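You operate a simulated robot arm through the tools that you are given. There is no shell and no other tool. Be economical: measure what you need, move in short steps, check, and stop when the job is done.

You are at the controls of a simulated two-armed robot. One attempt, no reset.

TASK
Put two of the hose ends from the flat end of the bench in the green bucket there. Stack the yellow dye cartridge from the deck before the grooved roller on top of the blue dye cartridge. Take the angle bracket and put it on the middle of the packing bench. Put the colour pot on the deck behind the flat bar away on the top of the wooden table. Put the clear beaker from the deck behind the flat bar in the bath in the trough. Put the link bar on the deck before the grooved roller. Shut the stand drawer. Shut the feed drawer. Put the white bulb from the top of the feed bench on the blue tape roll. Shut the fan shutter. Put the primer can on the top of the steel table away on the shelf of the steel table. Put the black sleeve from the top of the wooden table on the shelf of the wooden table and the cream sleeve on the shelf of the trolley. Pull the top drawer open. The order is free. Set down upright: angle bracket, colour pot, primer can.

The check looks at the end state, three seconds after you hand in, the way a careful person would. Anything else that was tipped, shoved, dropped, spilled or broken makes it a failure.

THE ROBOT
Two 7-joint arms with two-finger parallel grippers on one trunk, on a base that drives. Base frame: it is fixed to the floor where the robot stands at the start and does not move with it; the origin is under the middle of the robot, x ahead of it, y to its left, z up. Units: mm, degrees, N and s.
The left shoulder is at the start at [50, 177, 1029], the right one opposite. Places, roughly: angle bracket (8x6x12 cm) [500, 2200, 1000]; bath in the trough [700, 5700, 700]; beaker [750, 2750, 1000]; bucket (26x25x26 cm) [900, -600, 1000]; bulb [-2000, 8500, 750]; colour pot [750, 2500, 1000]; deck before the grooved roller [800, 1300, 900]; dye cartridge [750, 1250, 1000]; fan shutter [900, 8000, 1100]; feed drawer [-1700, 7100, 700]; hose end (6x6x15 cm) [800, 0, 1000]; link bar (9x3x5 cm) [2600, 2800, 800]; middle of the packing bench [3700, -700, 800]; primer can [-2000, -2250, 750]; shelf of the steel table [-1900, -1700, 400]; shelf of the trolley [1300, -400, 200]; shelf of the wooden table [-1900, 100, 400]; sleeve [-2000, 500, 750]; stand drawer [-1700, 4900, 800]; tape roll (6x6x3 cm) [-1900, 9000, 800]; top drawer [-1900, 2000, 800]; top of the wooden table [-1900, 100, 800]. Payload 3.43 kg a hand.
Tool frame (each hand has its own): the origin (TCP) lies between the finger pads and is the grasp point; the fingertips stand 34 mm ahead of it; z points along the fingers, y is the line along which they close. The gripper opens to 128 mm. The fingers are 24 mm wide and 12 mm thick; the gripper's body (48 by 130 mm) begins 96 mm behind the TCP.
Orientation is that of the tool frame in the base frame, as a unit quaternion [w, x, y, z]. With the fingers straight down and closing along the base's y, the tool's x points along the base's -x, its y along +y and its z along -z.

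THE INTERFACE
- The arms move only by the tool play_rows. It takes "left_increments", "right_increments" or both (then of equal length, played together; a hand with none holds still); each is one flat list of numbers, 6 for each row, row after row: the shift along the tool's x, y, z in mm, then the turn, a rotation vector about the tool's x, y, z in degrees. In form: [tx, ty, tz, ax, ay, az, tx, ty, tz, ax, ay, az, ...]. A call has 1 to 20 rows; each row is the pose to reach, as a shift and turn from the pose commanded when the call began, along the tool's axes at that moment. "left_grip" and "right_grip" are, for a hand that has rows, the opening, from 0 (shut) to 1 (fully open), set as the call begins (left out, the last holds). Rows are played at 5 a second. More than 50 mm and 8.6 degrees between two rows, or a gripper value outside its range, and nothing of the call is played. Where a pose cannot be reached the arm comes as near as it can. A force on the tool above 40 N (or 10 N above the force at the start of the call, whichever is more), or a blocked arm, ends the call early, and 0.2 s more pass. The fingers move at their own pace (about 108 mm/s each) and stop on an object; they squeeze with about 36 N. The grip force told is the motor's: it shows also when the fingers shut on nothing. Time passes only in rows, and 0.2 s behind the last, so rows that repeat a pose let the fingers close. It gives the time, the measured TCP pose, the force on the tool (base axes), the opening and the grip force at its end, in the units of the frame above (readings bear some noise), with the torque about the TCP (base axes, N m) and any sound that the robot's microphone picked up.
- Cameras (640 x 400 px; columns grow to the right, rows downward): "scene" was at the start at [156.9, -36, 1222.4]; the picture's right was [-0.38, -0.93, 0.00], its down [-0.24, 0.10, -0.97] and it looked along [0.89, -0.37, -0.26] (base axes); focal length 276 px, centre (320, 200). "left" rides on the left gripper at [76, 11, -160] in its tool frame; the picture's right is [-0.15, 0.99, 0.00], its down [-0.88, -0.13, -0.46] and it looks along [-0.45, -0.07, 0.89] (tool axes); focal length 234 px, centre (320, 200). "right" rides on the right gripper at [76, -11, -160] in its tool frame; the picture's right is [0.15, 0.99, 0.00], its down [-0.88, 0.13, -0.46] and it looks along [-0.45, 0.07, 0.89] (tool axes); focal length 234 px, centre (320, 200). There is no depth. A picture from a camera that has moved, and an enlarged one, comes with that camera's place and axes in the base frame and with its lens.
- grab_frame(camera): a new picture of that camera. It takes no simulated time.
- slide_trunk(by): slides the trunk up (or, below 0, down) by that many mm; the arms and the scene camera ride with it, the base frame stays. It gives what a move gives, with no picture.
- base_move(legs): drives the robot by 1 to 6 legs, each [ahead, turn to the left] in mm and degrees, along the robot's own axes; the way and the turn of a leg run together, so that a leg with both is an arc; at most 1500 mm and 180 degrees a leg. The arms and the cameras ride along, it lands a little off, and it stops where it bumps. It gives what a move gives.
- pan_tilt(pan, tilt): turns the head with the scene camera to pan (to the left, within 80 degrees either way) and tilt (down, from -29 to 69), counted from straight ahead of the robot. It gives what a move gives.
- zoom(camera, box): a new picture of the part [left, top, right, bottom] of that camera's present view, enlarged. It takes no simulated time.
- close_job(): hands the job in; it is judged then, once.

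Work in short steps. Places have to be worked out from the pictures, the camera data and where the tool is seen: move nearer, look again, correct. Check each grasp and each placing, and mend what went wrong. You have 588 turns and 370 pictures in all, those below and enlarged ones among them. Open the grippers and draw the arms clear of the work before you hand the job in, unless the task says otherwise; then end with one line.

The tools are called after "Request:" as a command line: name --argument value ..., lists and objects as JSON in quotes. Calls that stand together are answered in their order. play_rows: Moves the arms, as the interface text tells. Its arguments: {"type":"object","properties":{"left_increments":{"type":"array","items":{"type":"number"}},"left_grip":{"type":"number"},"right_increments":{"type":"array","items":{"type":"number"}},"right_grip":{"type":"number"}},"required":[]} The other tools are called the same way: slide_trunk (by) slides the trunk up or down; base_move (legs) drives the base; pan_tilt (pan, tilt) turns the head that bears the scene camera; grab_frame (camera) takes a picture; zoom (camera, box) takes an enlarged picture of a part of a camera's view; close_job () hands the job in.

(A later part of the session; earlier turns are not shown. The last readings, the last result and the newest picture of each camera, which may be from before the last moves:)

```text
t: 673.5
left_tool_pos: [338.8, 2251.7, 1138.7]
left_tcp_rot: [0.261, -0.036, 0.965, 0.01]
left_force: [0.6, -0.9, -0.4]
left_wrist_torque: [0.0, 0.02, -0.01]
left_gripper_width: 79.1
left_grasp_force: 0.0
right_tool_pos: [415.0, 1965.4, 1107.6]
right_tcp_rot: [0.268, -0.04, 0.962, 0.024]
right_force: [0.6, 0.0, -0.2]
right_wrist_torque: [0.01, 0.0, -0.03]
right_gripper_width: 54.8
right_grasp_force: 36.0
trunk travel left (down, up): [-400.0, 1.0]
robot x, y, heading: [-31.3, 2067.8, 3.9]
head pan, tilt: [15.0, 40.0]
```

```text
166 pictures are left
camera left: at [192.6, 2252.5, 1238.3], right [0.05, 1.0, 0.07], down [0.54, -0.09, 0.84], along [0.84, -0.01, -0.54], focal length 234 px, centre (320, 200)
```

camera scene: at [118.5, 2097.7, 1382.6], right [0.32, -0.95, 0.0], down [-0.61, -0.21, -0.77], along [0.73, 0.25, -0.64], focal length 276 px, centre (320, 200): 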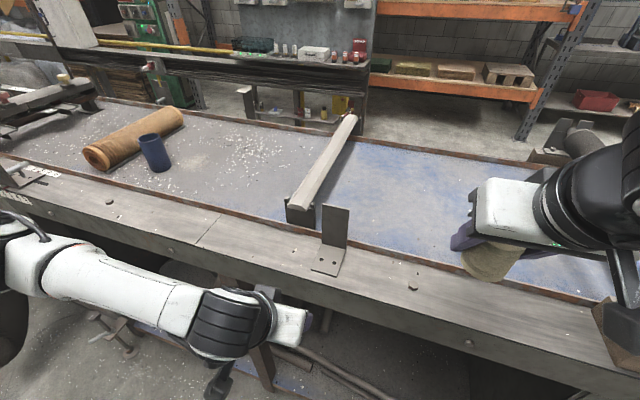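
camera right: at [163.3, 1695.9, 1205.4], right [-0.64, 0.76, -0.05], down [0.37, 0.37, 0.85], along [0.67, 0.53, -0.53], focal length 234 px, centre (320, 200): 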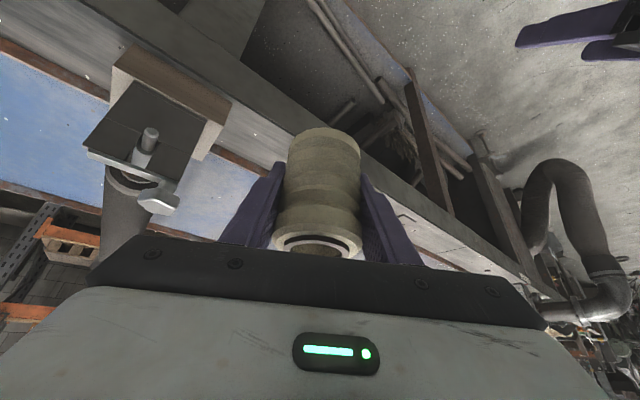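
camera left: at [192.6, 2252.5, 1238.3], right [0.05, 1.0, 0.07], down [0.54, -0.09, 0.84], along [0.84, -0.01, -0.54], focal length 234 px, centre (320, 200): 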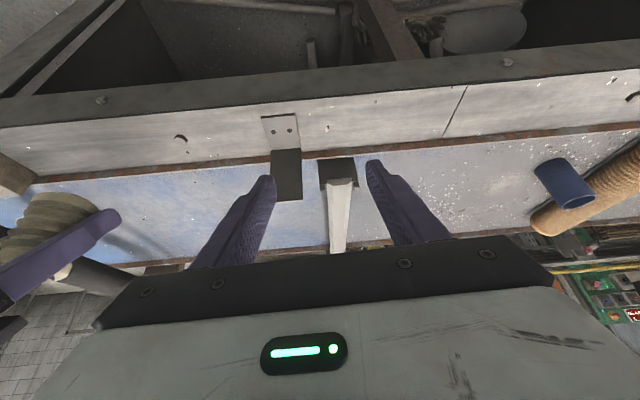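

Plate at ≈(518,2193). I bring the hand tool-down above it.

Request:
play_rows --left_increments '[-28, -14, 22, 0, 6.1, 0, -55, -28, 43, 0, 12.1, 0, -83, -43, 65, 0, 18.2, 0, -110, -57, 86, 0, 24.2, 0, -138, -71, 108, 0, 30.3, 0, -138, -71, 108, 0, 30.3, 0]'

Request:
grab_frame --camera "left"

```text
t: 674.9
left_tool_pos: [517.3, 2194.7, 1115.7]
left_tcp_rot: [0.001, -0.037, 0.999, -0.001]
left_force: [0.0, 0.9, -0.2]
left_wrist_torque: [-0.01, -0.03, 0.03]
left_gripper_width: 79.6
left_grasp_force: 0.1
right_tool_pos: [414.0, 1966.3, 1108.5]
right_tcp_rot: [0.267, -0.04, 0.962, 0.023]
right_force: [0.5, 0.2, -1.8]
right_wrist_torque: [-0.03, -0.01, -0.02]
right_gripper_width: 54.7
right_grasp_force: 36.2
trunk travel left (down, up): [-400.0, 1.0]
robot x, y, heading: [-34.4, 2063.5, 3.7]
head pan, tilt: [15.0, 40.0]
```

```text
165 pictures are left
camera left: at [441.5, 2199.9, 1274.5], right [0.07, 1.0, 0.0], down [0.89, -0.07, 0.46], along [0.45, -0.03, -0.89], focal length 234 px, centre (320, 200)
```

left: 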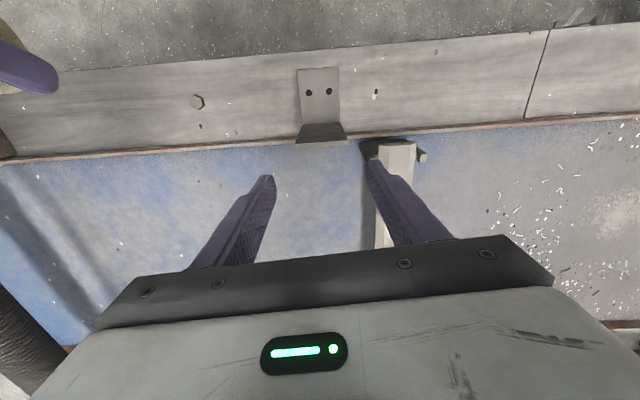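

Plate is actually at x≈501. I correct, narrow the fingers a bit and look again before going down.

Request:
play_rows --left_increments '[8, 2, 25, 0, 0, 0, 16, 4, 50, 0, 0, 0, 16, 4, 50, 0, 0, 0]' --left_grip 0.54

Request:
grab_frame --camera "left"

```text
t: 675.7
left_tool_pos: [502.0, 2194.7, 1063.7]
left_tcp_rot: [0.001, -0.037, 0.999, -0.001]
left_force: [-0.3, -0.4, 0.1]
left_wrist_torque: [0.0, -0.01, -0.01]
left_gripper_width: 69.1
left_grasp_force: 0.0
right_tool_pos: [413.8, 1965.2, 1109.0]
right_tcp_rot: [0.268, -0.04, 0.962, 0.023]
right_force: [-0.9, 0.2, -0.2]
right_wrist_torque: [0.05, -0.01, 0.0]
right_gripper_width: 54.7
right_grasp_force: 36.1
trunk travel left (down, up): [-400.0, 1.0]
robot x, y, heading: [-30.9, 2062.4, 3.9]
head pan, tilt: [15.0, 40.0]
```

```text
164 pictures are left
camera left: at [425.9, 2199.9, 1224.0], right [0.07, 1.0, 0.0], down [0.89, -0.06, 0.46], along [0.46, -0.03, -0.89], focal length 234 px, centre (320, 200)
```

left: 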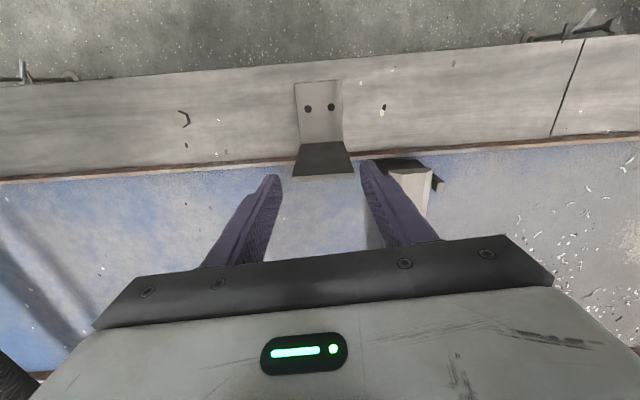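

Plate is centred between the fingers. I descend 65 mm and close.

Request:
play_rows --left_increments '[-2, 1, 22, 0, 0, 0, -2, 1, 44, 0, 0, 0, -2, 1, 66, 0, 0, 0, -2, 1, 66, 0, 0, 0]'

Request:
play_rows --left_increments '[0, 0, 0, 0, 0, 0, 0, 0, 0, 0, 0, 0, 0, 0, 0, 0, 0, 0, 0, 0, 0, 0, 0, 0]' --left_grip 0

Request:
grab_frame --camera "left"

Request:
zoom --camera "scene" --box '[230, 130, 430, 300]'

```text
t: 676.7
left_tool_pos: [504.4, 2193.1, 999.5]
left_tcp_rot: [0.0, -0.037, 0.999, 0.0]
left_force: [0.2, 0.2, 0.3]
left_wrist_torque: [0.0, -0.03, -0.01]
left_gripper_width: 69.1
left_grasp_force: 0.0
right_tool_pos: [414.2, 1965.4, 1108.2]
right_tcp_rot: [0.267, -0.04, 0.963, 0.023]
right_force: [0.4, -0.1, -0.6]
right_wrist_torque: [0.01, -0.02, 0.03]
right_gripper_width: 54.7
right_grasp_force: 36.8
trunk travel left (down, up): [-400.0, 1.0]
robot x, y, heading: [-36.2, 2063.6, 3.9]
head pan, tilt: [15.0, 40.0]
```

```text
t: 677.7
left_tool_pos: [503.8, 2193.2, 1000.0]
left_tcp_rot: [-0.001, -0.037, 0.999, 0.0]
left_force: [-0.3, 0.3, 0.0]
left_wrist_torque: [-0.06, -0.02, -0.03]
left_gripper_width: 54.4
left_grasp_force: 36.0
right_tool_pos: [415.2, 1966.5, 1108.9]
right_tcp_rot: [0.268, -0.04, 0.962, 0.024]
right_force: [0.2, 0.2, -0.8]
right_wrist_torque: [-0.01, 0.0, 0.0]
right_gripper_width: 54.5
right_grasp_force: 36.0
trunk travel left (down, up): [-400.0, 1.0]
robot x, y, heading: [-31.0, 2063.7, 3.9]
head pan, tilt: [15.0, 40.0]
```

```text
163 pictures are left
camera left: at [427.9, 2200.0, 1159.7], right [0.07, 1.0, 0.0], down [0.89, -0.06, 0.46], along [0.45, -0.03, -0.89], focal length 234 px, centre (320, 200)
```

left: 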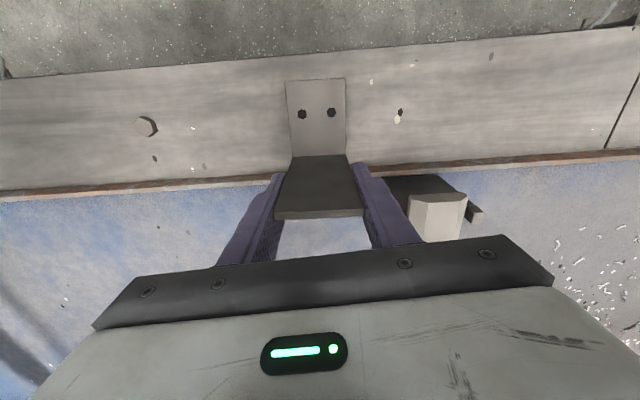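

```text
2.35 times, centred on (330, 215) of scene
camera zoom: at [118.6, 2097.8, 1382.5], right [0.32, -0.95, 0.0], down [-0.61, -0.21, -0.77], along [0.72, 0.25, -0.64], focal length 650 px, centre (296, 165)
```

zoom: 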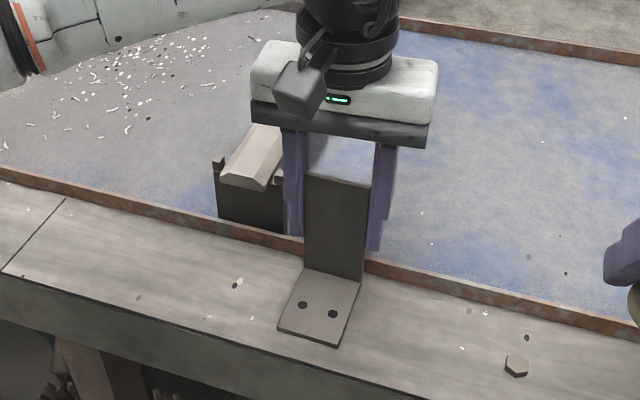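

Bracket gripped by its plate edges. I lift straight up 160 mm and draw it back.

Request:
play_rows --left_increments '[0, 0, -30, 0, 0, 0, 0, 0, -75, 0, 0, 0, 0, 0, -120, 0, 0, 0, 0, 0, -160, 0, 0, 0, 40, 0, -180, 0, 0, 0, 80, 0, -190, 0, 0, 0]'

Request:
grab_frame --camera "left"

```text
t: 679.1
left_tool_pos: [422.4, 2189.2, 1191.6]
left_tcp_rot: [-0.001, -0.037, 0.999, 0.0]
left_force: [-0.3, -0.3, -2.9]
left_wrist_torque: [-0.01, -0.07, 0.02]
left_gripper_width: 54.5
left_grasp_force: 36.2
right_tool_pos: [415.0, 1965.9, 1108.7]
right_tcp_rot: [0.268, -0.041, 0.962, 0.024]
right_force: [0.0, 0.2, -1.2]
right_wrist_torque: [0.0, -0.04, 0.01]
right_gripper_width: 54.7
right_grasp_force: 36.0
trunk travel left (down, up): [-400.0, 1.0]
robot x, y, heading: [-32.8, 2065.5, 3.8]
head pan, tilt: [15.0, 40.0]
```

```text
161 pictures are left
camera left: at [347.4, 2193.6, 1350.3], right [0.07, 1.0, 0.0], down [0.89, -0.06, 0.46], along [0.45, -0.03, -0.89], focal length 234 px, centre (320, 200)
```

left: 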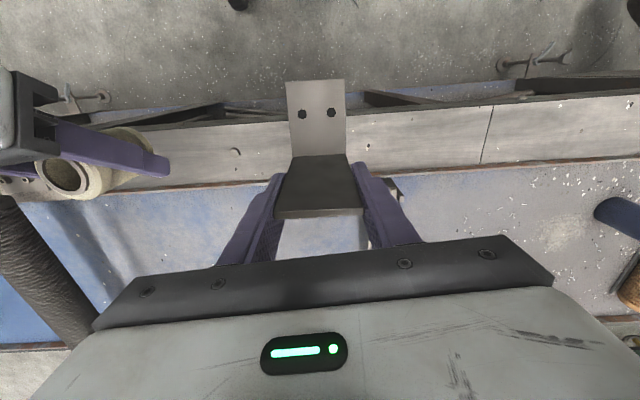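

Bracket is steady. I drive round the -y end of the bench: back off, go down the aisle to y≈-1400.

Request:
base_move --legs '[[-260, 0], [0, -94], [1450, 0], [1450, 0], [550, 0], [0, 90]]'

Request:
pan_tilt --pan 0 --tilt 20

Request:
grab_frame --camera "scene"

```text
t: 705.1
left_tool_pos: [103.8, -1307.2, 1190.8]
left_tcp_rot: [0.0, 0.008, 1.0, 0.001]
left_force: [-0.7, 0.1, -3.0]
left_wrist_torque: [0.0, -0.06, 0.0]
left_gripper_width: 54.9
left_grasp_force: 36.3
right_tool_pos: [73.5, -1527.0, 1108.8]
right_tcp_rot: [0.268, 0.003, 0.963, 0.011]
right_force: [-0.7, 0.2, -1.6]
right_wrist_torque: [0.0, -0.02, -0.01]
right_gripper_width: 54.3
right_grasp_force: 36.3
trunk travel left (down, up): [-400.0, 1.0]
robot x, y, heading: [-363.5, -1387.8, -1.2]
head pan, tilt: [15.0, 40.0]
```

```text
t: 706.0
left_tool_pos: [103.8, -1307.2, 1189.6]
left_tcp_rot: [0.0, 0.008, 1.0, 0.0]
left_force: [-0.4, 0.9, -3.5]
left_wrist_torque: [-0.01, -0.08, -0.04]
left_gripper_width: 55.0
left_grasp_force: 36.1
right_tool_pos: [74.4, -1527.1, 1108.1]
right_tcp_rot: [0.267, 0.004, 0.964, 0.012]
right_force: [0.3, -0.1, -1.1]
right_wrist_torque: [0.0, 0.0, 0.02]
right_gripper_width: 54.3
right_grasp_force: 36.2
trunk travel left (down, up): [-400.0, 1.0]
robot x, y, heading: [-361.7, -1390.6, -1.5]
head pan, tilt: [0.0, 20.0]
```

```text
160 pictures are left
camera scene: at [-198.1, -1391.2, 1413.8], right [-0.02, -1.0, 0.0], down [-0.34, 0.01, -0.94], along [0.94, -0.02, -0.34], focal length 276 px, centre (320, 200)
```

scene: 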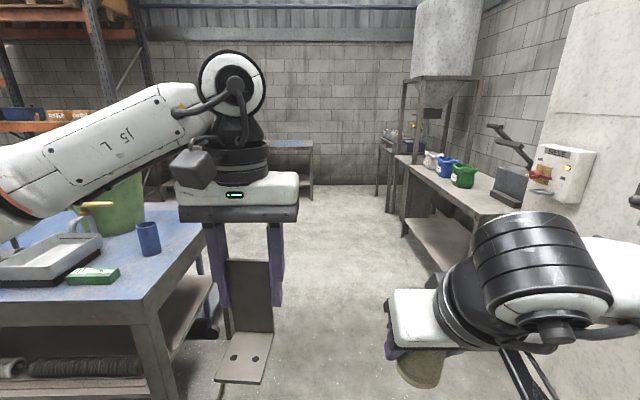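

The passage is wide. I drive on 1350 mm and look left for the trolley.

Request:
base_move --legs '[[1350, 0]]'

Request:
pan_tilt --pan 55 --tilt 30

Request:
grab_frame --camera "scene"

Request:
pan_tilt --pan 0 --tilt 15

Request:
grab_frame --camera "scene"

```text
t: 712.8
left_tool_pos: [1470.0, -1351.8, 1189.9]
left_tcp_rot: [0.0, 0.014, 1.0, 0.0]
left_force: [0.3, -0.7, -3.6]
left_wrist_torque: [-0.01, -0.02, -0.03]
left_gripper_width: 54.9
left_grasp_force: 35.5
right_tool_pos: [1437.9, -1571.2, 1108.9]
right_tcp_rot: [0.268, 0.009, 0.963, 0.009]
right_force: [-0.9, 0.6, -0.8]
right_wrist_torque: [-0.03, -0.02, 0.03]
right_gripper_width: 54.1
right_grasp_force: 35.8
trunk travel left (down, up): [-400.0, 1.0]
robot x, y, heading: [1001.4, -1429.1, -2.0]
head pan, tilt: [0.0, 20.0]
```

```text
t: 714.0
left_tool_pos: [1470.1, -1349.8, 1190.5]
left_tcp_rot: [0.0, 0.014, 1.0, 0.0]
left_force: [-0.5, -0.5, -3.7]
left_wrist_torque: [-0.03, -0.05, -0.03]
left_gripper_width: 54.9
left_grasp_force: 35.7
right_tool_pos: [1437.2, -1570.6, 1108.1]
right_tcp_rot: [0.268, 0.008, 0.963, 0.01]
right_force: [-0.1, -0.6, -1.8]
right_wrist_torque: [0.05, 0.01, 0.0]
right_gripper_width: 54.3
right_grasp_force: 35.8
trunk travel left (down, up): [-400.0, 1.0]
robot x, y, heading: [1000.4, -1424.7, -2.1]
head pan, tilt: [55.0, 30.0]
```

```text
159 pictures are left
camera scene: at [1128.4, -1356.4, 1397.9], right [0.8, -0.6, 0.0], down [-0.3, -0.4, -0.87], along [0.52, 0.69, -0.5], focal length 276 px, centre (320, 200)
```

scene: 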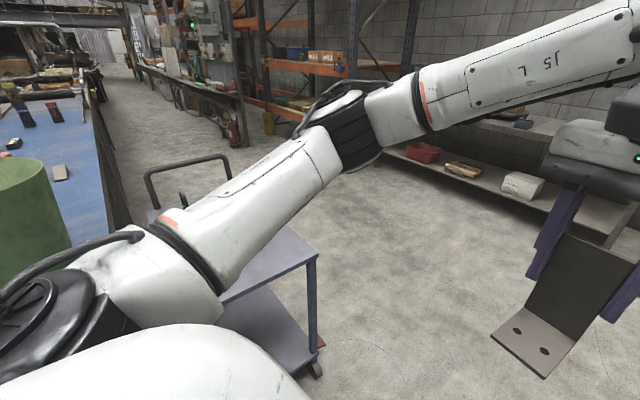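

```text
t: 715.3
left_tool_pos: [1470.0, -1351.0, 1189.2]
left_tcp_rot: [0.0, 0.014, 1.0, -0.001]
left_force: [0.7, -0.5, -2.5]
left_wrist_torque: [-0.01, -0.05, 0.03]
left_gripper_width: 54.9
left_grasp_force: 35.3
right_tool_pos: [1438.4, -1571.0, 1108.6]
right_tcp_rot: [0.268, 0.009, 0.963, 0.01]
right_force: [0.1, 0.5, -1.1]
right_wrist_torque: [0.0, -0.01, 0.01]
right_gripper_width: 54.0
right_grasp_force: 36.6
trunk travel left (down, up): [-400.0, 1.0]
robot x, y, heading: [1006.7, -1424.6, -1.9]
head pan, tilt: [0.0, 15.0]
```

```text
158 pictures are left
camera scene: at [1167.4, -1431.7, 1422.0], right [-0.03, -1.0, 0.0], down [-0.26, 0.01, -0.97], along [0.97, -0.03, -0.26], focal length 276 px, centre (320, 200)
```

scene: 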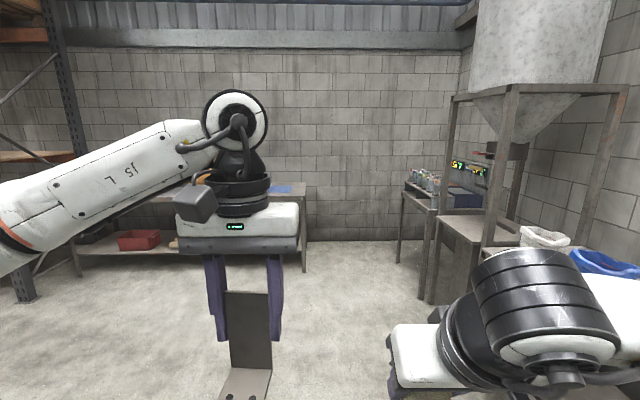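

The trolley stands behind the bench with its open side toward +x. I drive around to (2150,-560) and face it.

Request:
base_move --legs '[[1150, 0], [0, 92], [870, 0], [0, 90]]'

Request:
pan_tilt --pan 0 --tilt 30

Request:
grab_frame --camera "scene"

```text
t: 733.2
left_tool_pos: [1698.6, -721.5, 1190.5]
left_tcp_rot: [0.001, 0.999, 0.033, 0.0]
left_force: [0.1, -0.7, -2.7]
left_wrist_torque: [0.0, 0.06, 0.02]
left_gripper_width: 54.9
left_grasp_force: 36.3
right_tool_pos: [1709.0, -500.1, 1109.0]
right_tcp_rot: [0.021, 0.963, 0.035, -0.268]
right_force: [0.2, 1.1, -1.2]
right_wrist_torque: [-0.05, -0.01, 0.05]
right_gripper_width: 53.5
right_grasp_force: 35.3
trunk travel left (down, up): [-400.0, 1.0]
robot x, y, heading: [2159.5, -603.9, -176.3]
head pan, tilt: [0.0, 15.0]
```

```text
t: 734.0
left_tool_pos: [1697.7, -720.6, 1190.1]
left_tcp_rot: [0.001, 0.999, 0.033, 0.0]
left_force: [-0.2, -0.3, -3.1]
left_wrist_torque: [0.03, 0.07, 0.0]
left_gripper_width: 55.1
left_grasp_force: 35.6
right_tool_pos: [1710.9, -499.5, 1108.9]
right_tcp_rot: [0.022, 0.963, 0.036, -0.267]
right_force: [-0.6, 0.8, -1.4]
right_wrist_torque: [0.05, -0.01, 0.0]
right_gripper_width: 53.6
right_grasp_force: 35.7
trunk travel left (down, up): [-400.0, 1.0]
robot x, y, heading: [2154.6, -600.8, -176.5]
head pan, tilt: [0.0, 30.0]
```

```text
157 pictures are left
camera scene: at [1995.6, -613.5, 1397.9], right [-0.06, 1.0, 0.0], down [0.5, 0.03, -0.87], along [-0.86, -0.05, -0.5], focal length 276 px, centre (320, 200)
```

scene: 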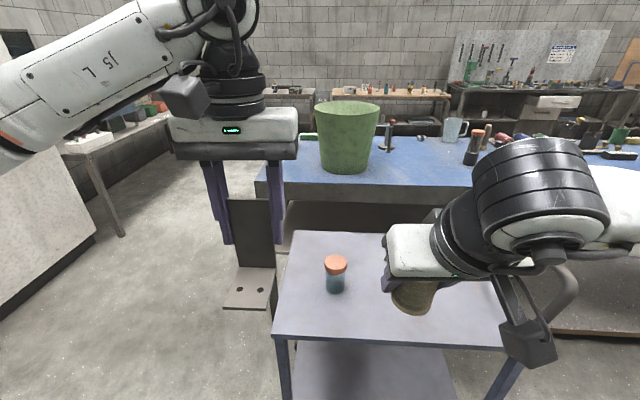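

The trolley's top spans about x 1070-1548, y -763..-141. I back up a little and lower the trunk fully to see its lower shelf.

Request:
base_move --legs '[[-120, -3.5]]'

Request:
slide_trunk --by -400

Request:
pan_tilt --pan 0 --tilt 35

Request:
grab_frame --camera "scene"

```text
t: 735.2
left_tool_pos: [1810.6, -689.6, 1191.2]
left_tcp_rot: [0.001, 1.0, 0.002, 0.0]
left_force: [0.1, -0.7, -2.1]
left_wrist_torque: [0.02, 0.08, 0.01]
left_gripper_width: 54.8
left_grasp_force: 36.3
right_tool_pos: [1835.7, -467.6, 1108.1]
right_tcp_rot: [0.014, 0.963, 0.006, -0.269]
right_force: [-0.4, -1.1, -1.9]
right_wrist_torque: [-0.01, 0.04, 0.0]
right_gripper_width: 53.7
right_grasp_force: 35.9
trunk travel left (down, up): [-400.0, 1.0]
robot x, y, heading: [2275.6, -598.2, 179.9]
head pan, tilt: [0.0, 30.0]
```

```text
t: 739.1
left_tool_pos: [1810.4, -689.6, 790.9]
left_tcp_rot: [-0.001, 1.0, 0.002, 0.0]
left_force: [-0.3, 1.0, -2.7]
left_wrist_torque: [-0.03, 0.04, 0.01]
left_gripper_width: 54.8
left_grasp_force: 35.7
right_tool_pos: [1836.6, -467.1, 708.6]
right_tcp_rot: [0.015, 0.963, 0.007, -0.268]
right_force: [-0.5, -0.4, -1.5]
right_wrist_torque: [-0.01, 0.02, 0.0]
right_gripper_width: 53.2
right_grasp_force: 35.7
trunk travel left (down, up): [0.0, 401.0]
robot x, y, heading: [2275.0, -601.3, 179.8]
head pan, tilt: [0.0, 30.0]
```

```text
t: 739.7
left_tool_pos: [1811.9, -689.8, 790.5]
left_tcp_rot: [0.0, 1.0, 0.002, 0.0]
left_force: [0.6, 0.1, -3.4]
left_wrist_torque: [0.02, 0.08, 0.02]
left_gripper_width: 54.7
left_grasp_force: 36.3
right_tool_pos: [1836.1, -467.6, 707.8]
right_tcp_rot: [0.014, 0.963, 0.006, -0.268]
right_force: [-0.2, -0.4, -0.9]
right_wrist_torque: [-0.04, 0.0, -0.01]
right_gripper_width: 53.5
right_grasp_force: 36.4
trunk travel left (down, up): [0.0, 401.0]
robot x, y, heading: [2276.2, -598.7, 180.2]
head pan, tilt: [0.0, 35.0]
```

```text
156 pictures are left
camera scene: at [2117.2, -600.0, 990.1], right [0.0, 1.0, 0.0], down [0.57, 0.0, -0.82], along [-0.82, 0.0, -0.57], focal length 276 px, centre (320, 200)
```

scene: 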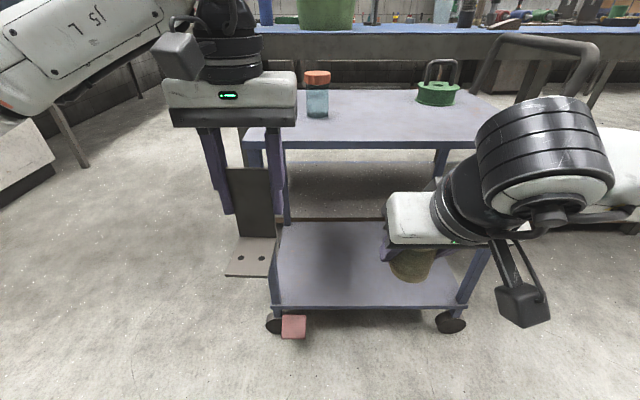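

Lower shelf is empty: front edge x≈1577, surface ≈197, y -760..-130. I drive 120 mm closer and lower the sleeve in front of it.

Request:
base_move --legs '[[120, 0]]'

Request:
play_rows --right_increments '[23, -4, 39, 0, 0, 0, 47, -8, 78, 0, 0, 0, 70, -12, 116, 0, 0, 0, 94, -16, 155, 0, 0, 0, 117, -20, 194, 0, 0, 0, 141, -24, 233, 0, 0, 0, 164, -28, 271, 0, 0, 0, 188, -32, 310, 0, 0, 0, 207, -37, 343, 0, 0, 0, 207, -37, 343, 0, 0, 0]'

Request:
grab_frame --camera "right"

Request:
grab_frame --camera "scene"

```text
t: 741.0
left_tool_pos: [1690.7, -686.8, 790.7]
left_tcp_rot: [-0.001, 1.0, 0.0, 0.0]
left_force: [0.0, -0.8, -3.0]
left_wrist_torque: [-0.02, 0.06, -0.01]
left_gripper_width: 54.7
left_grasp_force: 35.8
right_tool_pos: [1717.3, -465.9, 708.7]
right_tcp_rot: [0.013, 0.963, 0.004, -0.268]
right_force: [0.4, 0.2, -1.6]
right_wrist_torque: [0.0, 0.01, -0.01]
right_gripper_width: 53.0
right_grasp_force: 36.0
trunk travel left (down, up): [0.0, 401.0]
robot x, y, heading: [2159.1, -598.1, 179.7]
head pan, tilt: [0.0, 35.0]
```

```text
t: 743.2
left_tool_pos: [1691.2, -686.5, 789.9]
left_tcp_rot: [0.0, 1.0, 0.0, 0.0]
left_force: [-0.1, -0.2, -2.7]
left_wrist_torque: [-0.01, 0.04, -0.01]
left_gripper_width: 54.5
left_grasp_force: 35.6
right_tool_pos: [1712.4, -440.2, 308.1]
right_tcp_rot: [0.013, 0.963, 0.003, -0.268]
right_force: [0.0, -0.1, -1.3]
right_wrist_torque: [0.0, 0.05, -0.01]
right_gripper_width: 53.1
right_grasp_force: 36.3
trunk travel left (down, up): [0.0, 401.0]
robot x, y, heading: [2156.2, -599.0, 179.4]
head pan, tilt: [0.0, 35.0]
```

```text
155 pictures are left
camera right: at [1860.5, -424.1, 404.3], right [0.14, -0.99, -0.05], down [-0.52, -0.12, 0.85], along [-0.84, -0.09, -0.53], focal length 234 px, centre (320, 200)
```

right: 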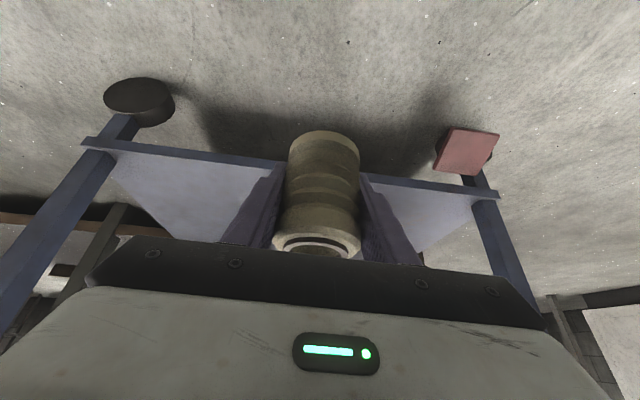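

```text
154 pictures are left
camera scene: at [1997.2, -599.1, 990.1], right [0.01, 1.0, 0.0], down [0.57, 0.0, -0.82], along [-0.82, 0.01, -0.57], focal length 276 px, centre (320, 200)
```

scene: 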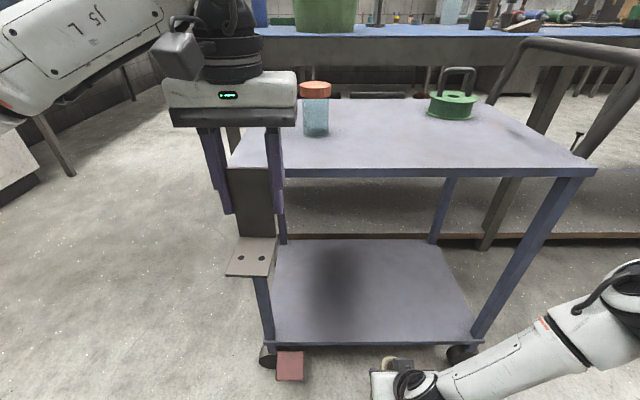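

Shelf edge at x≈1600. I move in 180 mm and lower slowly to contact.

Request:
play_rows --right_increments '[-39, 0, 23, 0, 0, 0, -78, 0, 47, 0, 0, 0, -117, 0, 70, 0, 0, 0, -154, 0, 93, 0, 0, 0, -147, 0, 106, 0, 0, 0, -141, 0, 117, 0, 0, 0, -137, 0, 124, 0, 0, 0, -134, 0, 128, 0, 0, 0, -132, 0, 131, 0, 0, 0, -130, 0, 134, 0, 0, 0, -128, 0, 138, 0, 0, 0, -126, 0, 141, 0, 0, 0, -124, 0, 145, 0, 0, 0, -122, 0, 148, 0, 0, 0]'

Request:
grab_frame --camera "right"

Request:
grab_frame --camera "scene"

```text
t: 746.2
left_tool_pos: [1690.4, -686.3, 789.3]
left_tcp_rot: [0.0, 1.0, 0.0, 0.0]
left_force: [-0.5, 0.2, -3.5]
left_wrist_torque: [-0.02, 0.06, 0.02]
left_gripper_width: 55.0
left_grasp_force: 36.0
right_tool_pos: [1534.7, -443.8, 242.3]
right_tcp_rot: [0.013, 0.963, 0.005, -0.268]
right_force: [0.0, -0.2, -1.2]
right_wrist_torque: [-0.03, 0.02, -0.03]
right_gripper_width: 52.9
right_grasp_force: 35.8
trunk travel left (down, up): [0.0, 401.0]
robot x, y, heading: [2155.8, -600.1, 179.8]
head pan, tilt: [0.0, 35.0]
```

```text
153 pictures are left
camera right: at [1682.3, -428.0, 339.8], right [0.14, -0.99, -0.05], down [-0.52, -0.12, 0.85], along [-0.84, -0.09, -0.53], focal length 234 px, centre (320, 200)
```

right: 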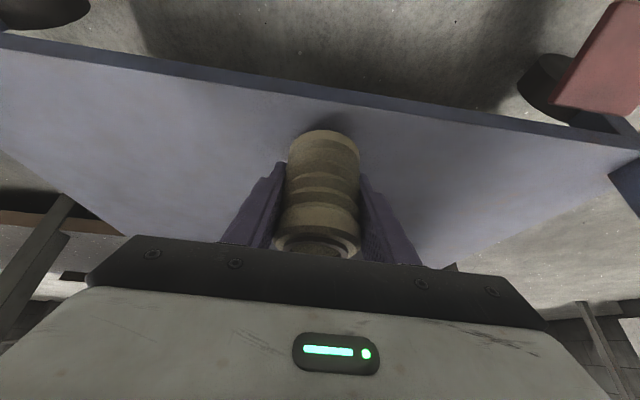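

```text
152 pictures are left
camera scene: at [1997.2, -598.9, 990.0], right [0.01, 1.0, 0.0], down [0.57, 0.0, -0.82], along [-0.82, 0.01, -0.57], focal length 276 px, centre (320, 200)
```

scene: 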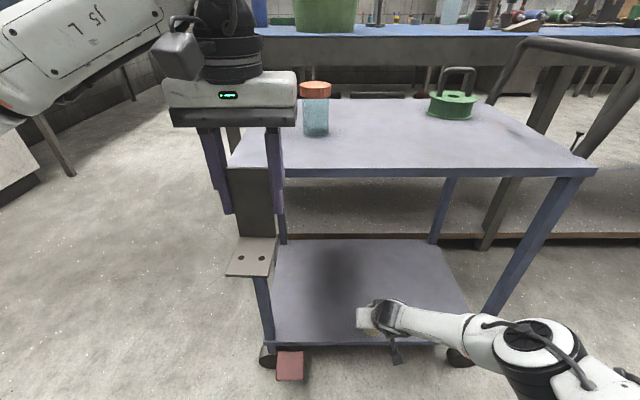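

Still above the shelf; I keep lowering in 3-4 mm steps.

Request:
play_rows --right_increments '[-1, 0, 5, 0, 0, 0, 0, 0, 9, 0, 0, 0, 2, 0, 13, 0, 0, 0, 4, 0, 16, 0, 0, 0, 6, 0, 19, 0, 0, 0, 8, 0, 22, 0, 0, 0, 10, 0, 25, 0, 0, 0, 12, 0, 28, 0, 0, 0, 14, 0, 32, 0, 0, 0]'

```text
t: 748.2
left_tool_pos: [1690.2, -686.8, 790.2]
left_tcp_rot: [0.0, 1.0, 0.0, -0.001]
left_force: [1.7, -0.7, -2.6]
left_wrist_torque: [0.02, 0.05, -0.01]
left_gripper_width: 55.0
left_grasp_force: 35.6
right_tool_pos: [1538.2, -443.8, 217.4]
right_tcp_rot: [0.013, 0.963, 0.004, -0.269]
right_force: [-0.7, 0.0, -0.6]
right_wrist_torque: [-0.01, 0.01, 0.01]
right_gripper_width: 53.1
right_grasp_force: 35.6
right hand out of reach, approached as far as the arm can: row 6, 7, 8, 9
trunk travel left (down, up): [0.0, 401.0]
robot x, y, heading: [2154.2, -595.9, 179.7]
head pan, tilt: [0.0, 35.0]
```

The arm is at its low limit. I raise the left hand 110 mm (clear of the trolley top), drive 80 mm closer and continue.

Request:
play_rows --left_increments '[0, 0, -40, 0, 0, 0, 0, 0, -80, 0, 0, 0, 20, 0, -115, 0, 0, 0]' --right_increments '[-5, 0, -9, 0, 0, 0, -10, 0, -17, 0, 0, 0, -10, 0, -17, 0, 0, 0]'

Request:
base_move --legs '[[70, 0]]'

Request:
play_rows --right_increments '[8, 0, 13, 0, 0, 0, 14, 0, 22, 0, 0, 0, 16, 0, 26, 0, 0, 0, 18, 0, 29, 0, 0, 0, 20, 0, 33, 0, 0, 0, 22, 0, 36, 0, 0, 0, 24, 0, 39, 0, 0, 0, 26, 0, 43, 0, 0, 0, 28, 0, 46, 0, 0, 0]'

Request:
grab_frame --camera "right"

```text
t: 749.0
left_tool_pos: [1712.5, -685.0, 903.9]
left_tcp_rot: [0.0, 1.0, 0.0, 0.001]
left_force: [-0.2, 0.4, -3.3]
left_wrist_torque: [0.0, 0.05, -0.01]
left_gripper_width: 54.6
left_grasp_force: 36.0
right_tool_pos: [1537.5, -441.3, 236.2]
right_tcp_rot: [0.013, 0.963, 0.005, -0.268]
right_force: [-0.4, 0.0, -1.6]
right_wrist_torque: [0.0, 0.01, 0.0]
right_gripper_width: 53.0
right_grasp_force: 36.3
right hand out of reach, approached as far as the arm can: row 1
trunk travel left (down, up): [0.0, 401.0]
robot x, y, heading: [2155.7, -599.3, 179.6]
head pan, tilt: [0.0, 35.0]
```

```text
t: 750.0
left_tool_pos: [1641.2, -684.3, 903.5]
left_tcp_rot: [0.0, 1.0, 0.0, 0.0]
left_force: [0.6, 0.7, -2.2]
left_wrist_torque: [0.02, 0.07, 0.0]
left_gripper_width: 54.7
left_grasp_force: 35.6
right_tool_pos: [1466.3, -441.0, 236.4]
right_tcp_rot: [0.013, 0.963, 0.004, -0.268]
right_force: [-0.1, -0.2, -0.5]
right_wrist_torque: [-0.02, -0.01, 0.0]
right_gripper_width: 53.1
right_grasp_force: 36.5
trunk travel left (down, up): [0.0, 401.0]
robot x, y, heading: [2083.9, -595.5, 179.7]
head pan, tilt: [0.0, 35.0]
```

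```text
t: 751.5
left_tool_pos: [1641.5, -684.5, 903.5]
left_tcp_rot: [0.0, 1.0, -0.001, 0.0]
left_force: [0.0, 0.7, -1.4]
left_wrist_torque: [0.04, 0.06, 0.03]
left_gripper_width: 54.9
left_grasp_force: 36.1
right_tool_pos: [1467.6, -438.6, 216.4]
right_tcp_rot: [0.012, 0.96, 0.004, -0.278]
right_force: [0.7, -0.8, 17.6]
right_wrist_torque: [0.45, -0.29, -0.06]
right_gripper_width: 51.6
right_grasp_force: 36.3
right hand out of reach, approached as far as the arm can: row 2, 3, 4, 5, 6, 7
trunk travel left (down, up): [0.0, 401.0]
robot x, y, heading: [2083.9, -598.6, 179.6]
head pan, tilt: [0.0, 35.0]
stopped in row 7 (right hand): the force on the tool passed its limit (the readings are from after the stop); the commanded pose is now the measured one
```

```text
151 pictures are left
camera right: at [1616.3, -423.8, 309.1], right [0.14, -0.99, -0.06], down [-0.5, -0.12, 0.86], along [-0.86, -0.09, -0.51], focal length 234 px, centre (320, 200)
```

right: 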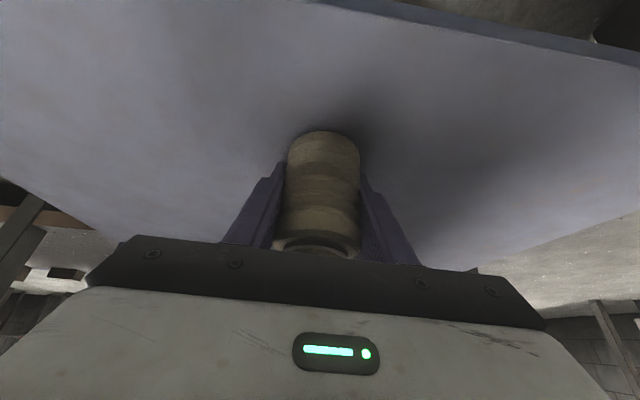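

Contact with the shelf (17 N). I release and withdraw.

Request:
play_rows --right_increments '[-0.5, 0, -1, 0, 0, 0]'

Request:
play_rows --right_increments '[0, 0, 0, 0, 0, 0, 0, 0, 0, 0, 0, 0, 0, 0, 0, 0, 0, 0]' --right_grip 0.6

Request:
grab_frame --camera "right"

```text
t: 751.9
left_tool_pos: [1641.9, -685.4, 903.7]
left_tcp_rot: [0.0, 1.0, -0.001, -0.001]
left_force: [0.0, 0.1, -2.7]
left_wrist_torque: [-0.01, 0.06, -0.01]
left_gripper_width: 54.9
left_grasp_force: 36.6
right_tool_pos: [1466.6, -439.9, 216.9]
right_tcp_rot: [0.012, 0.96, 0.006, -0.278]
right_force: [-6.2, -1.2, 15.7]
right_wrist_torque: [0.43, 0.12, 0.13]
right_gripper_width: 51.4
right_grasp_force: 36.1
trunk travel left (down, up): [0.0, 401.0]
robot x, y, heading: [2087.3, -599.6, 179.5]
head pan, tilt: [0.0, 35.0]
```

```text
t: 752.7
left_tool_pos: [1643.1, -685.3, 905.8]
left_tcp_rot: [0.001, 1.0, 0.0, -0.001]
left_force: [0.2, 0.4, -2.8]
left_wrist_torque: [-0.02, 0.08, -0.02]
left_gripper_width: 54.8
left_grasp_force: 36.3
right_tool_pos: [1466.8, -440.6, 216.2]
right_tcp_rot: [0.012, 0.96, 0.004, -0.278]
right_force: [5.3, -10.8, 27.3]
right_wrist_torque: [0.63, 0.08, -0.07]
right_gripper_width: 69.8
right_grasp_force: 0.1
trunk travel left (down, up): [0.0, 401.0]
robot x, y, heading: [2086.9, -596.6, 179.6]
head pan, tilt: [0.0, 35.0]
```

```text
150 pictures are left
camera right: at [1617.3, -425.0, 309.6], right [0.14, -0.99, -0.06], down [-0.5, -0.12, 0.86], along [-0.86, -0.09, -0.51], focal length 234 px, centre (320, 200)
```

right: 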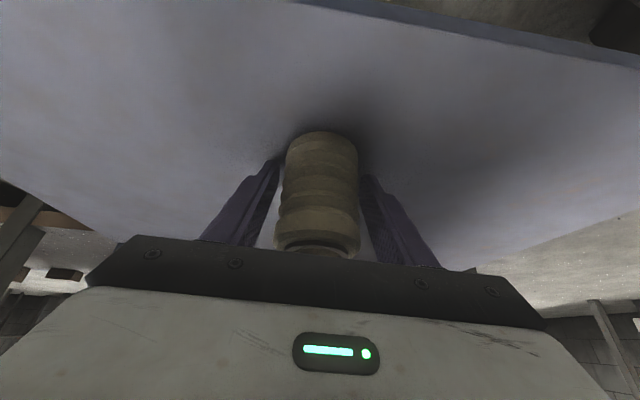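

Fingertips rest on the shelf; the sleeve stands free. I withdraw along the tool axis and outward.

Request:
play_rows --right_increments '[0, 0, -30, 0, 0, 0, 0, 0, -70, 0, 0, 0, 20, 0, -110, 0, 0, 0, 55, 0, -140, 0, 0, 0, 90, 0, -170, 0, 0, 0, 125, 0, -200, 0, 0, 0]'

Request:
grab_frame --camera "right"

```text
t: 754.1
left_tool_pos: [1640.5, -685.5, 903.5]
left_tcp_rot: [0.0, 1.0, 0.0, 0.001]
left_force: [0.5, -1.4, -3.0]
left_wrist_torque: [0.06, 0.08, 0.0]
left_gripper_width: 55.0
left_grasp_force: 36.1
right_tool_pos: [1659.9, -439.9, 318.1]
right_tcp_rot: [0.008, 0.963, 0.005, -0.27]
right_force: [0.1, 1.1, 0.6]
right_wrist_torque: [-0.01, 0.01, 0.01]
right_gripper_width: 77.0
right_grasp_force: 0.1
right hand out of reach, approached as far as the arm can: row 6
trunk travel left (down, up): [0.0, 401.0]
robot x, y, heading: [2088.3, -596.5, 179.8]
head pan, tilt: [0.0, 35.0]
```

```text
149 pictures are left
camera right: at [1807.2, -426.2, 415.2], right [0.14, -0.99, -0.06], down [-0.51, -0.13, 0.85], along [-0.85, -0.09, -0.52], focal length 234 px, centre (320, 200)
```

right: 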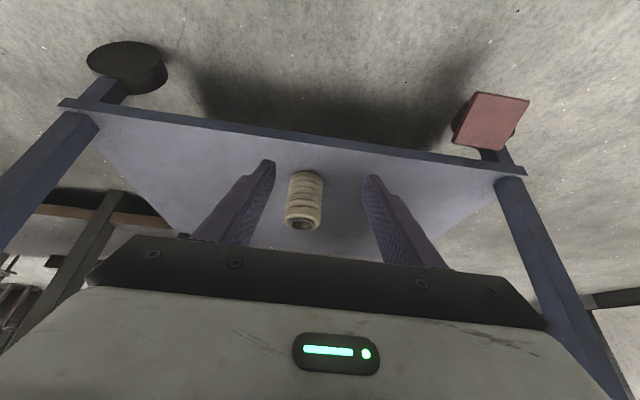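

Sleeve delivered. Now I back away, raise the trunk and turn to the packing bench.

Request:
base_move --legs '[[-250, 0]]'

Request:
slide_trunk --by 400

Request:
base_move --legs '[[0, 180]]'

Request:
pan_tilt --pan 0 --tilt 20

Request:
grab_frame --camera "scene"

```text
t: 755.9
left_tool_pos: [1892.5, -690.4, 903.5]
left_tcp_rot: [0.0, 1.0, 0.005, 0.0]
left_force: [-0.5, 0.2, -2.8]
left_wrist_torque: [0.03, 0.04, 0.01]
left_gripper_width: 54.6
left_grasp_force: 35.9
right_tool_pos: [1908.0, -445.4, 318.8]
right_tcp_rot: [0.011, 0.963, 0.01, -0.27]
right_force: [1.0, -0.8, -0.1]
right_wrist_torque: [0.01, 0.02, 0.0]
right_gripper_width: 76.9
right_grasp_force: 0.0
trunk travel left (down, up): [0.0, 401.0]
robot x, y, heading: [2335.6, -598.7, -180.0]
head pan, tilt: [0.0, 35.0]
```

```text
t: 759.8
left_tool_pos: [1891.5, -689.2, 1304.2]
left_tcp_rot: [0.001, 1.0, 0.005, 0.0]
left_force: [0.2, -1.1, -3.4]
left_wrist_torque: [0.0, 0.06, 0.0]
left_gripper_width: 54.7
left_grasp_force: 36.4
right_tool_pos: [1907.6, -445.0, 717.6]
right_tcp_rot: [0.01, 0.963, 0.01, -0.27]
right_force: [0.7, 0.1, -0.2]
right_wrist_torque: [0.02, -0.02, 0.0]
right_gripper_width: 76.7
right_grasp_force: 0.1
trunk travel left (down, up): [-400.0, 1.0]
robot x, y, heading: [2334.8, -603.8, -179.9]
head pan, tilt: [0.0, 35.0]
```

```text
t: 767.5
left_tool_pos: [2776.1, -509.2, 1304.1]
left_tcp_rot: [0.0, -0.005, 1.0, 0.0]
left_force: [-0.1, 0.6, -3.0]
left_wrist_torque: [-0.04, -0.05, -0.02]
left_gripper_width: 54.8
left_grasp_force: 35.9
right_tool_pos: [2760.3, -753.2, 717.3]
right_tcp_rot: [0.27, -0.009, 0.963, 0.009]
right_force: [0.3, 0.5, 0.7]
right_wrist_torque: [0.03, -0.01, -0.01]
right_gripper_width: 76.9
right_grasp_force: 0.1
trunk travel left (down, up): [-400.0, 1.0]
robot x, y, heading: [2334.6, -599.3, 0.4]
head pan, tilt: [0.0, 35.0]
```

```text
t: 768.3
left_tool_pos: [2776.5, -509.1, 1303.2]
left_tcp_rot: [-0.001, -0.005, 1.0, 0.0]
left_force: [0.7, -0.4, -2.6]
left_wrist_torque: [0.01, -0.03, 0.0]
left_gripper_width: 54.8
left_grasp_force: 35.8
right_tool_pos: [2762.3, -754.4, 718.3]
right_tcp_rot: [0.27, -0.01, 0.963, 0.01]
right_force: [0.2, 0.4, 0.7]
right_wrist_torque: [0.01, 0.01, -0.01]
right_gripper_width: 76.7
right_grasp_force: 0.0
trunk travel left (down, up): [-400.0, 1.0]
robot x, y, heading: [2334.7, -600.4, 0.2]
head pan, tilt: [0.0, 20.0]
```

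```text
148 pictures are left
camera scene: at [2498.3, -599.2, 1413.9], right [0.0, -1.0, 0.0], down [-0.34, 0.0, -0.94], along [0.94, 0.0, -0.34], focal length 276 px, centre (320, 200)
```

scene: 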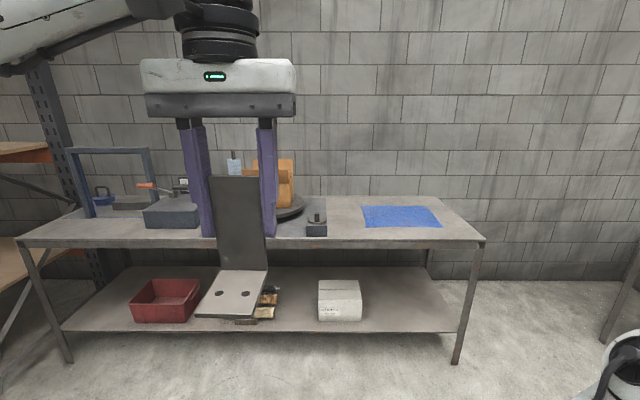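

I zoom on the bench top to see what is its middle area.

Request:
zoom --camera "scene" --box '[140, 140, 500, 260]'

```text
1.78 times, centred on (320, 200) of scene
camera zoom: at [2498.3, -599.2, 1413.9], right [0.0, -1.0, 0.0], down [-0.34, 0.0, -0.94], along [0.94, 0.0, -0.34], focal length 491 px, centre (320, 200)
```

zoom: 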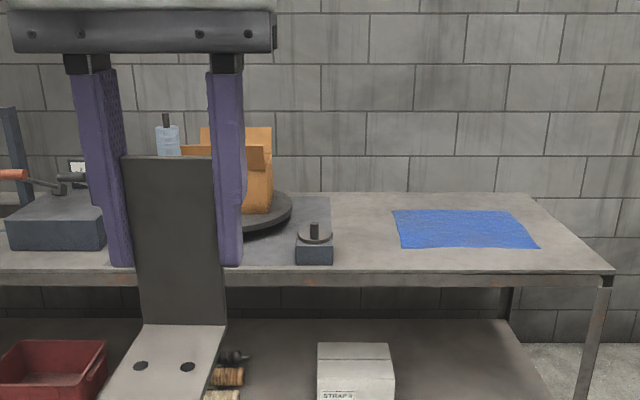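

The free strip between the turntable mat and the blue mat is centred at about (3700,-710) — the bench middle. I first raise the right hand, then drive to (3080,-840).

Request:
play_rows --right_increments '[-22, 0, -37, 0, 3.1, 0, -44, 0, -74, 0, 6.2, 0, -67, 0, -110, 0, 9.3, 0, -89, 0, -147, 0, 12.4, 0, -111, 0, -184, 0, 15.5, 0, -133, 0, -221, 0, 18.6, 0, -155, 0, -258, 0, 21.7, 0, -178, 0, -294, 0, 24.8, 0, -200, 0, -331, 0, 27.9, 0, -222, 0, -368, 0, 31, 0]'

Request:
base_move --legs '[[0, -18], [760, 0], [0, 18]]'

Request:
pan_tilt --pan 10 --tilt 35

Request:
grab_frame --camera "scene"

Request:
grab_frame --camera "left"

```text
t: 770.5
left_tool_pos: [2777.2, -507.9, 1304.6]
left_tcp_rot: [0.0, -0.006, 1.0, 0.0]
left_force: [0.6, 0.1, -2.4]
left_wrist_torque: [-0.03, -0.06, 0.0]
left_gripper_width: 54.7
left_grasp_force: 36.1
right_tool_pos: [2760.3, -757.4, 1147.5]
right_tcp_rot: [0.001, -0.012, 1.0, 0.006]
right_force: [-0.1, -0.1, 0.1]
right_wrist_torque: [0.02, 0.01, -0.03]
right_gripper_width: 77.0
right_grasp_force: 0.1
trunk travel left (down, up): [-400.0, 1.0]
robot x, y, heading: [2335.2, -597.3, 0.1]
head pan, tilt: [0.0, 20.0]
```

```text
t: 776.5
left_tool_pos: [3473.1, -710.7, 1303.2]
left_tcp_rot: [0.0, -0.019, 1.0, -0.001]
left_force: [0.2, 0.0, -3.5]
left_wrist_torque: [-0.05, -0.05, 0.05]
left_gripper_width: 54.8
left_grasp_force: 36.0
right_tool_pos: [3464.5, -958.9, 1146.4]
right_tcp_rot: [0.002, -0.026, 1.0, 0.006]
right_force: [0.2, 1.1, -0.5]
right_wrist_torque: [-0.05, -0.04, 0.02]
right_gripper_width: 76.8
right_grasp_force: 0.0
trunk travel left (down, up): [-400.0, 1.0]
robot x, y, heading: [3031.8, -813.3, 2.0]
head pan, tilt: [0.0, 20.0]
```

```text
t: 777.2
left_tool_pos: [3471.0, -711.5, 1303.5]
left_tcp_rot: [0.0, -0.019, 1.0, 0.001]
left_force: [-0.4, 0.0, -3.8]
left_wrist_torque: [0.05, -0.06, -0.01]
left_gripper_width: 54.7
left_grasp_force: 36.2
right_tool_pos: [3464.4, -958.1, 1146.7]
right_tcp_rot: [0.003, -0.026, 1.0, 0.007]
right_force: [0.8, -0.1, -0.3]
right_wrist_torque: [0.02, 0.03, 0.01]
right_gripper_width: 76.9
right_grasp_force: 0.1
trunk travel left (down, up): [-400.0, 1.0]
robot x, y, heading: [3034.8, -819.0, 2.0]
head pan, tilt: [10.0, 35.0]
```

```text
146 pictures are left
camera scene: at [3189.5, -794.5, 1390.1], right [0.2, -0.98, 0.0], down [-0.56, -0.12, -0.82], along [0.8, 0.17, -0.57], focal length 276 px, centre (320, 200)
```

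scene: 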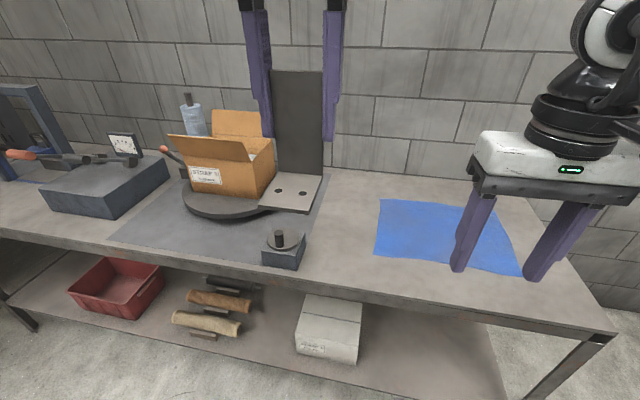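

```text
145 pictures are left
camera left: at [3396.1, -702.3, 1462.9], right [0.11, 0.99, 0.0], down [0.89, -0.1, 0.45], along [0.45, -0.05, -0.89], focal length 234 px, centre (320, 200)
```

left: 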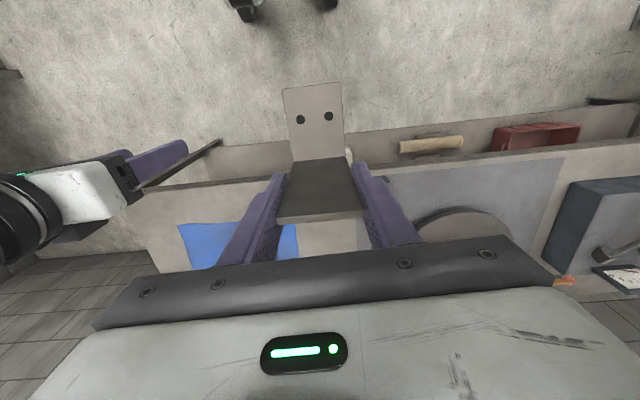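

Bench top is ≈815; the free strip between the two mats is y≈-660..-830. I drive 120 mm closer and bring the bracket over (3755,-720) for the plate (foot toward the front).

Request:
base_move --legs '[[120, -2]]'

Request:
play_rows --left_increments '[-35, -3, 25, 0, 0, 0, -70, -6, 50, 0, 0, 0, -105, -9, 75, 0, 0, 0, -140, -12, 105, 0, 0, 0, -160, -14, 150, 0, 0, 0, -160, -14, 198, 0, 0, 0, -160, -14, 246, 0, 0, 0, -160, -14, 294, 0, 0, 0, -160, -14, 320, 0, 0, 0, -160, -14, 320, 0, 0, 0]'

Request:
grab_frame --camera "scene"

Request:
grab_frame --camera "left"

```text
t: 778.5
left_tool_pos: [3594.0, -723.6, 1303.2]
left_tcp_rot: [-0.001, -0.004, 1.0, 0.001]
left_force: [0.5, 0.3, -2.3]
left_wrist_torque: [-0.02, -0.03, 0.01]
left_gripper_width: 54.7
left_grasp_force: 36.1
right_tool_pos: [3576.7, -971.9, 1146.1]
right_tcp_rot: [0.002, -0.008, 1.0, 0.007]
right_force: [0.4, -0.4, 0.4]
right_wrist_torque: [0.0, 0.03, -0.04]
right_gripper_width: 76.8
right_grasp_force: 0.2
trunk travel left (down, up): [-400.0, 1.0]
robot x, y, heading: [3150.5, -811.8, -0.1]
head pan, tilt: [10.0, 35.0]
```

```text
t: 780.7
left_tool_pos: [3753.8, -736.1, 982.7]
left_tcp_rot: [0.0, -0.002, 1.0, 0.0]
left_force: [0.3, -0.6, -2.9]
left_wrist_torque: [0.01, 0.0, 0.03]
left_gripper_width: 54.7
left_grasp_force: 36.2
right_tool_pos: [3576.7, -971.9, 1146.1]
right_tcp_rot: [0.002, -0.01, 1.0, 0.007]
right_force: [0.7, 0.4, -0.5]
right_wrist_torque: [-0.02, 0.02, 0.01]
right_gripper_width: 76.8
right_grasp_force: 0.1
trunk travel left (down, up): [-400.0, 1.0]
robot x, y, heading: [3151.5, -813.9, 0.1]
head pan, tilt: [10.0, 35.0]
```

```text
144 pictures are left
camera scene: at [3307.8, -797.9, 1390.1], right [0.17, -0.98, 0.0], down [-0.57, -0.1, -0.82], along [0.81, 0.14, -0.57], focal length 276 px, centre (320, 200)
```

scene: 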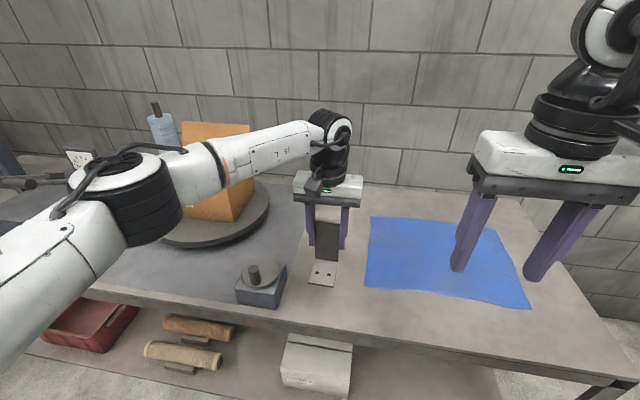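

```text
143 pictures are left
camera left: at [3677.4, -723.9, 1143.1], right [0.14, 0.99, 0.0], down [0.88, -0.13, 0.46], along [0.45, -0.06, -0.89], focal length 234 px, centre (320, 200)
```

left: 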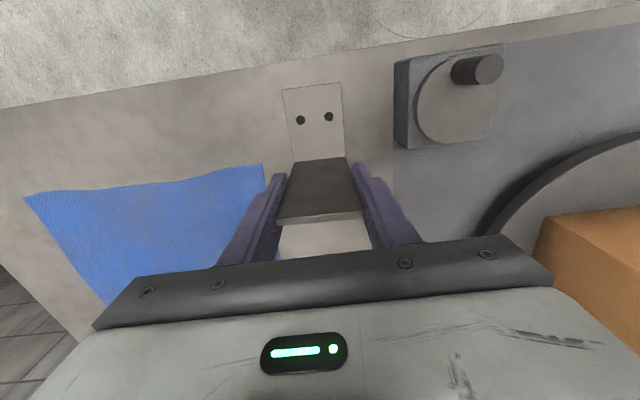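

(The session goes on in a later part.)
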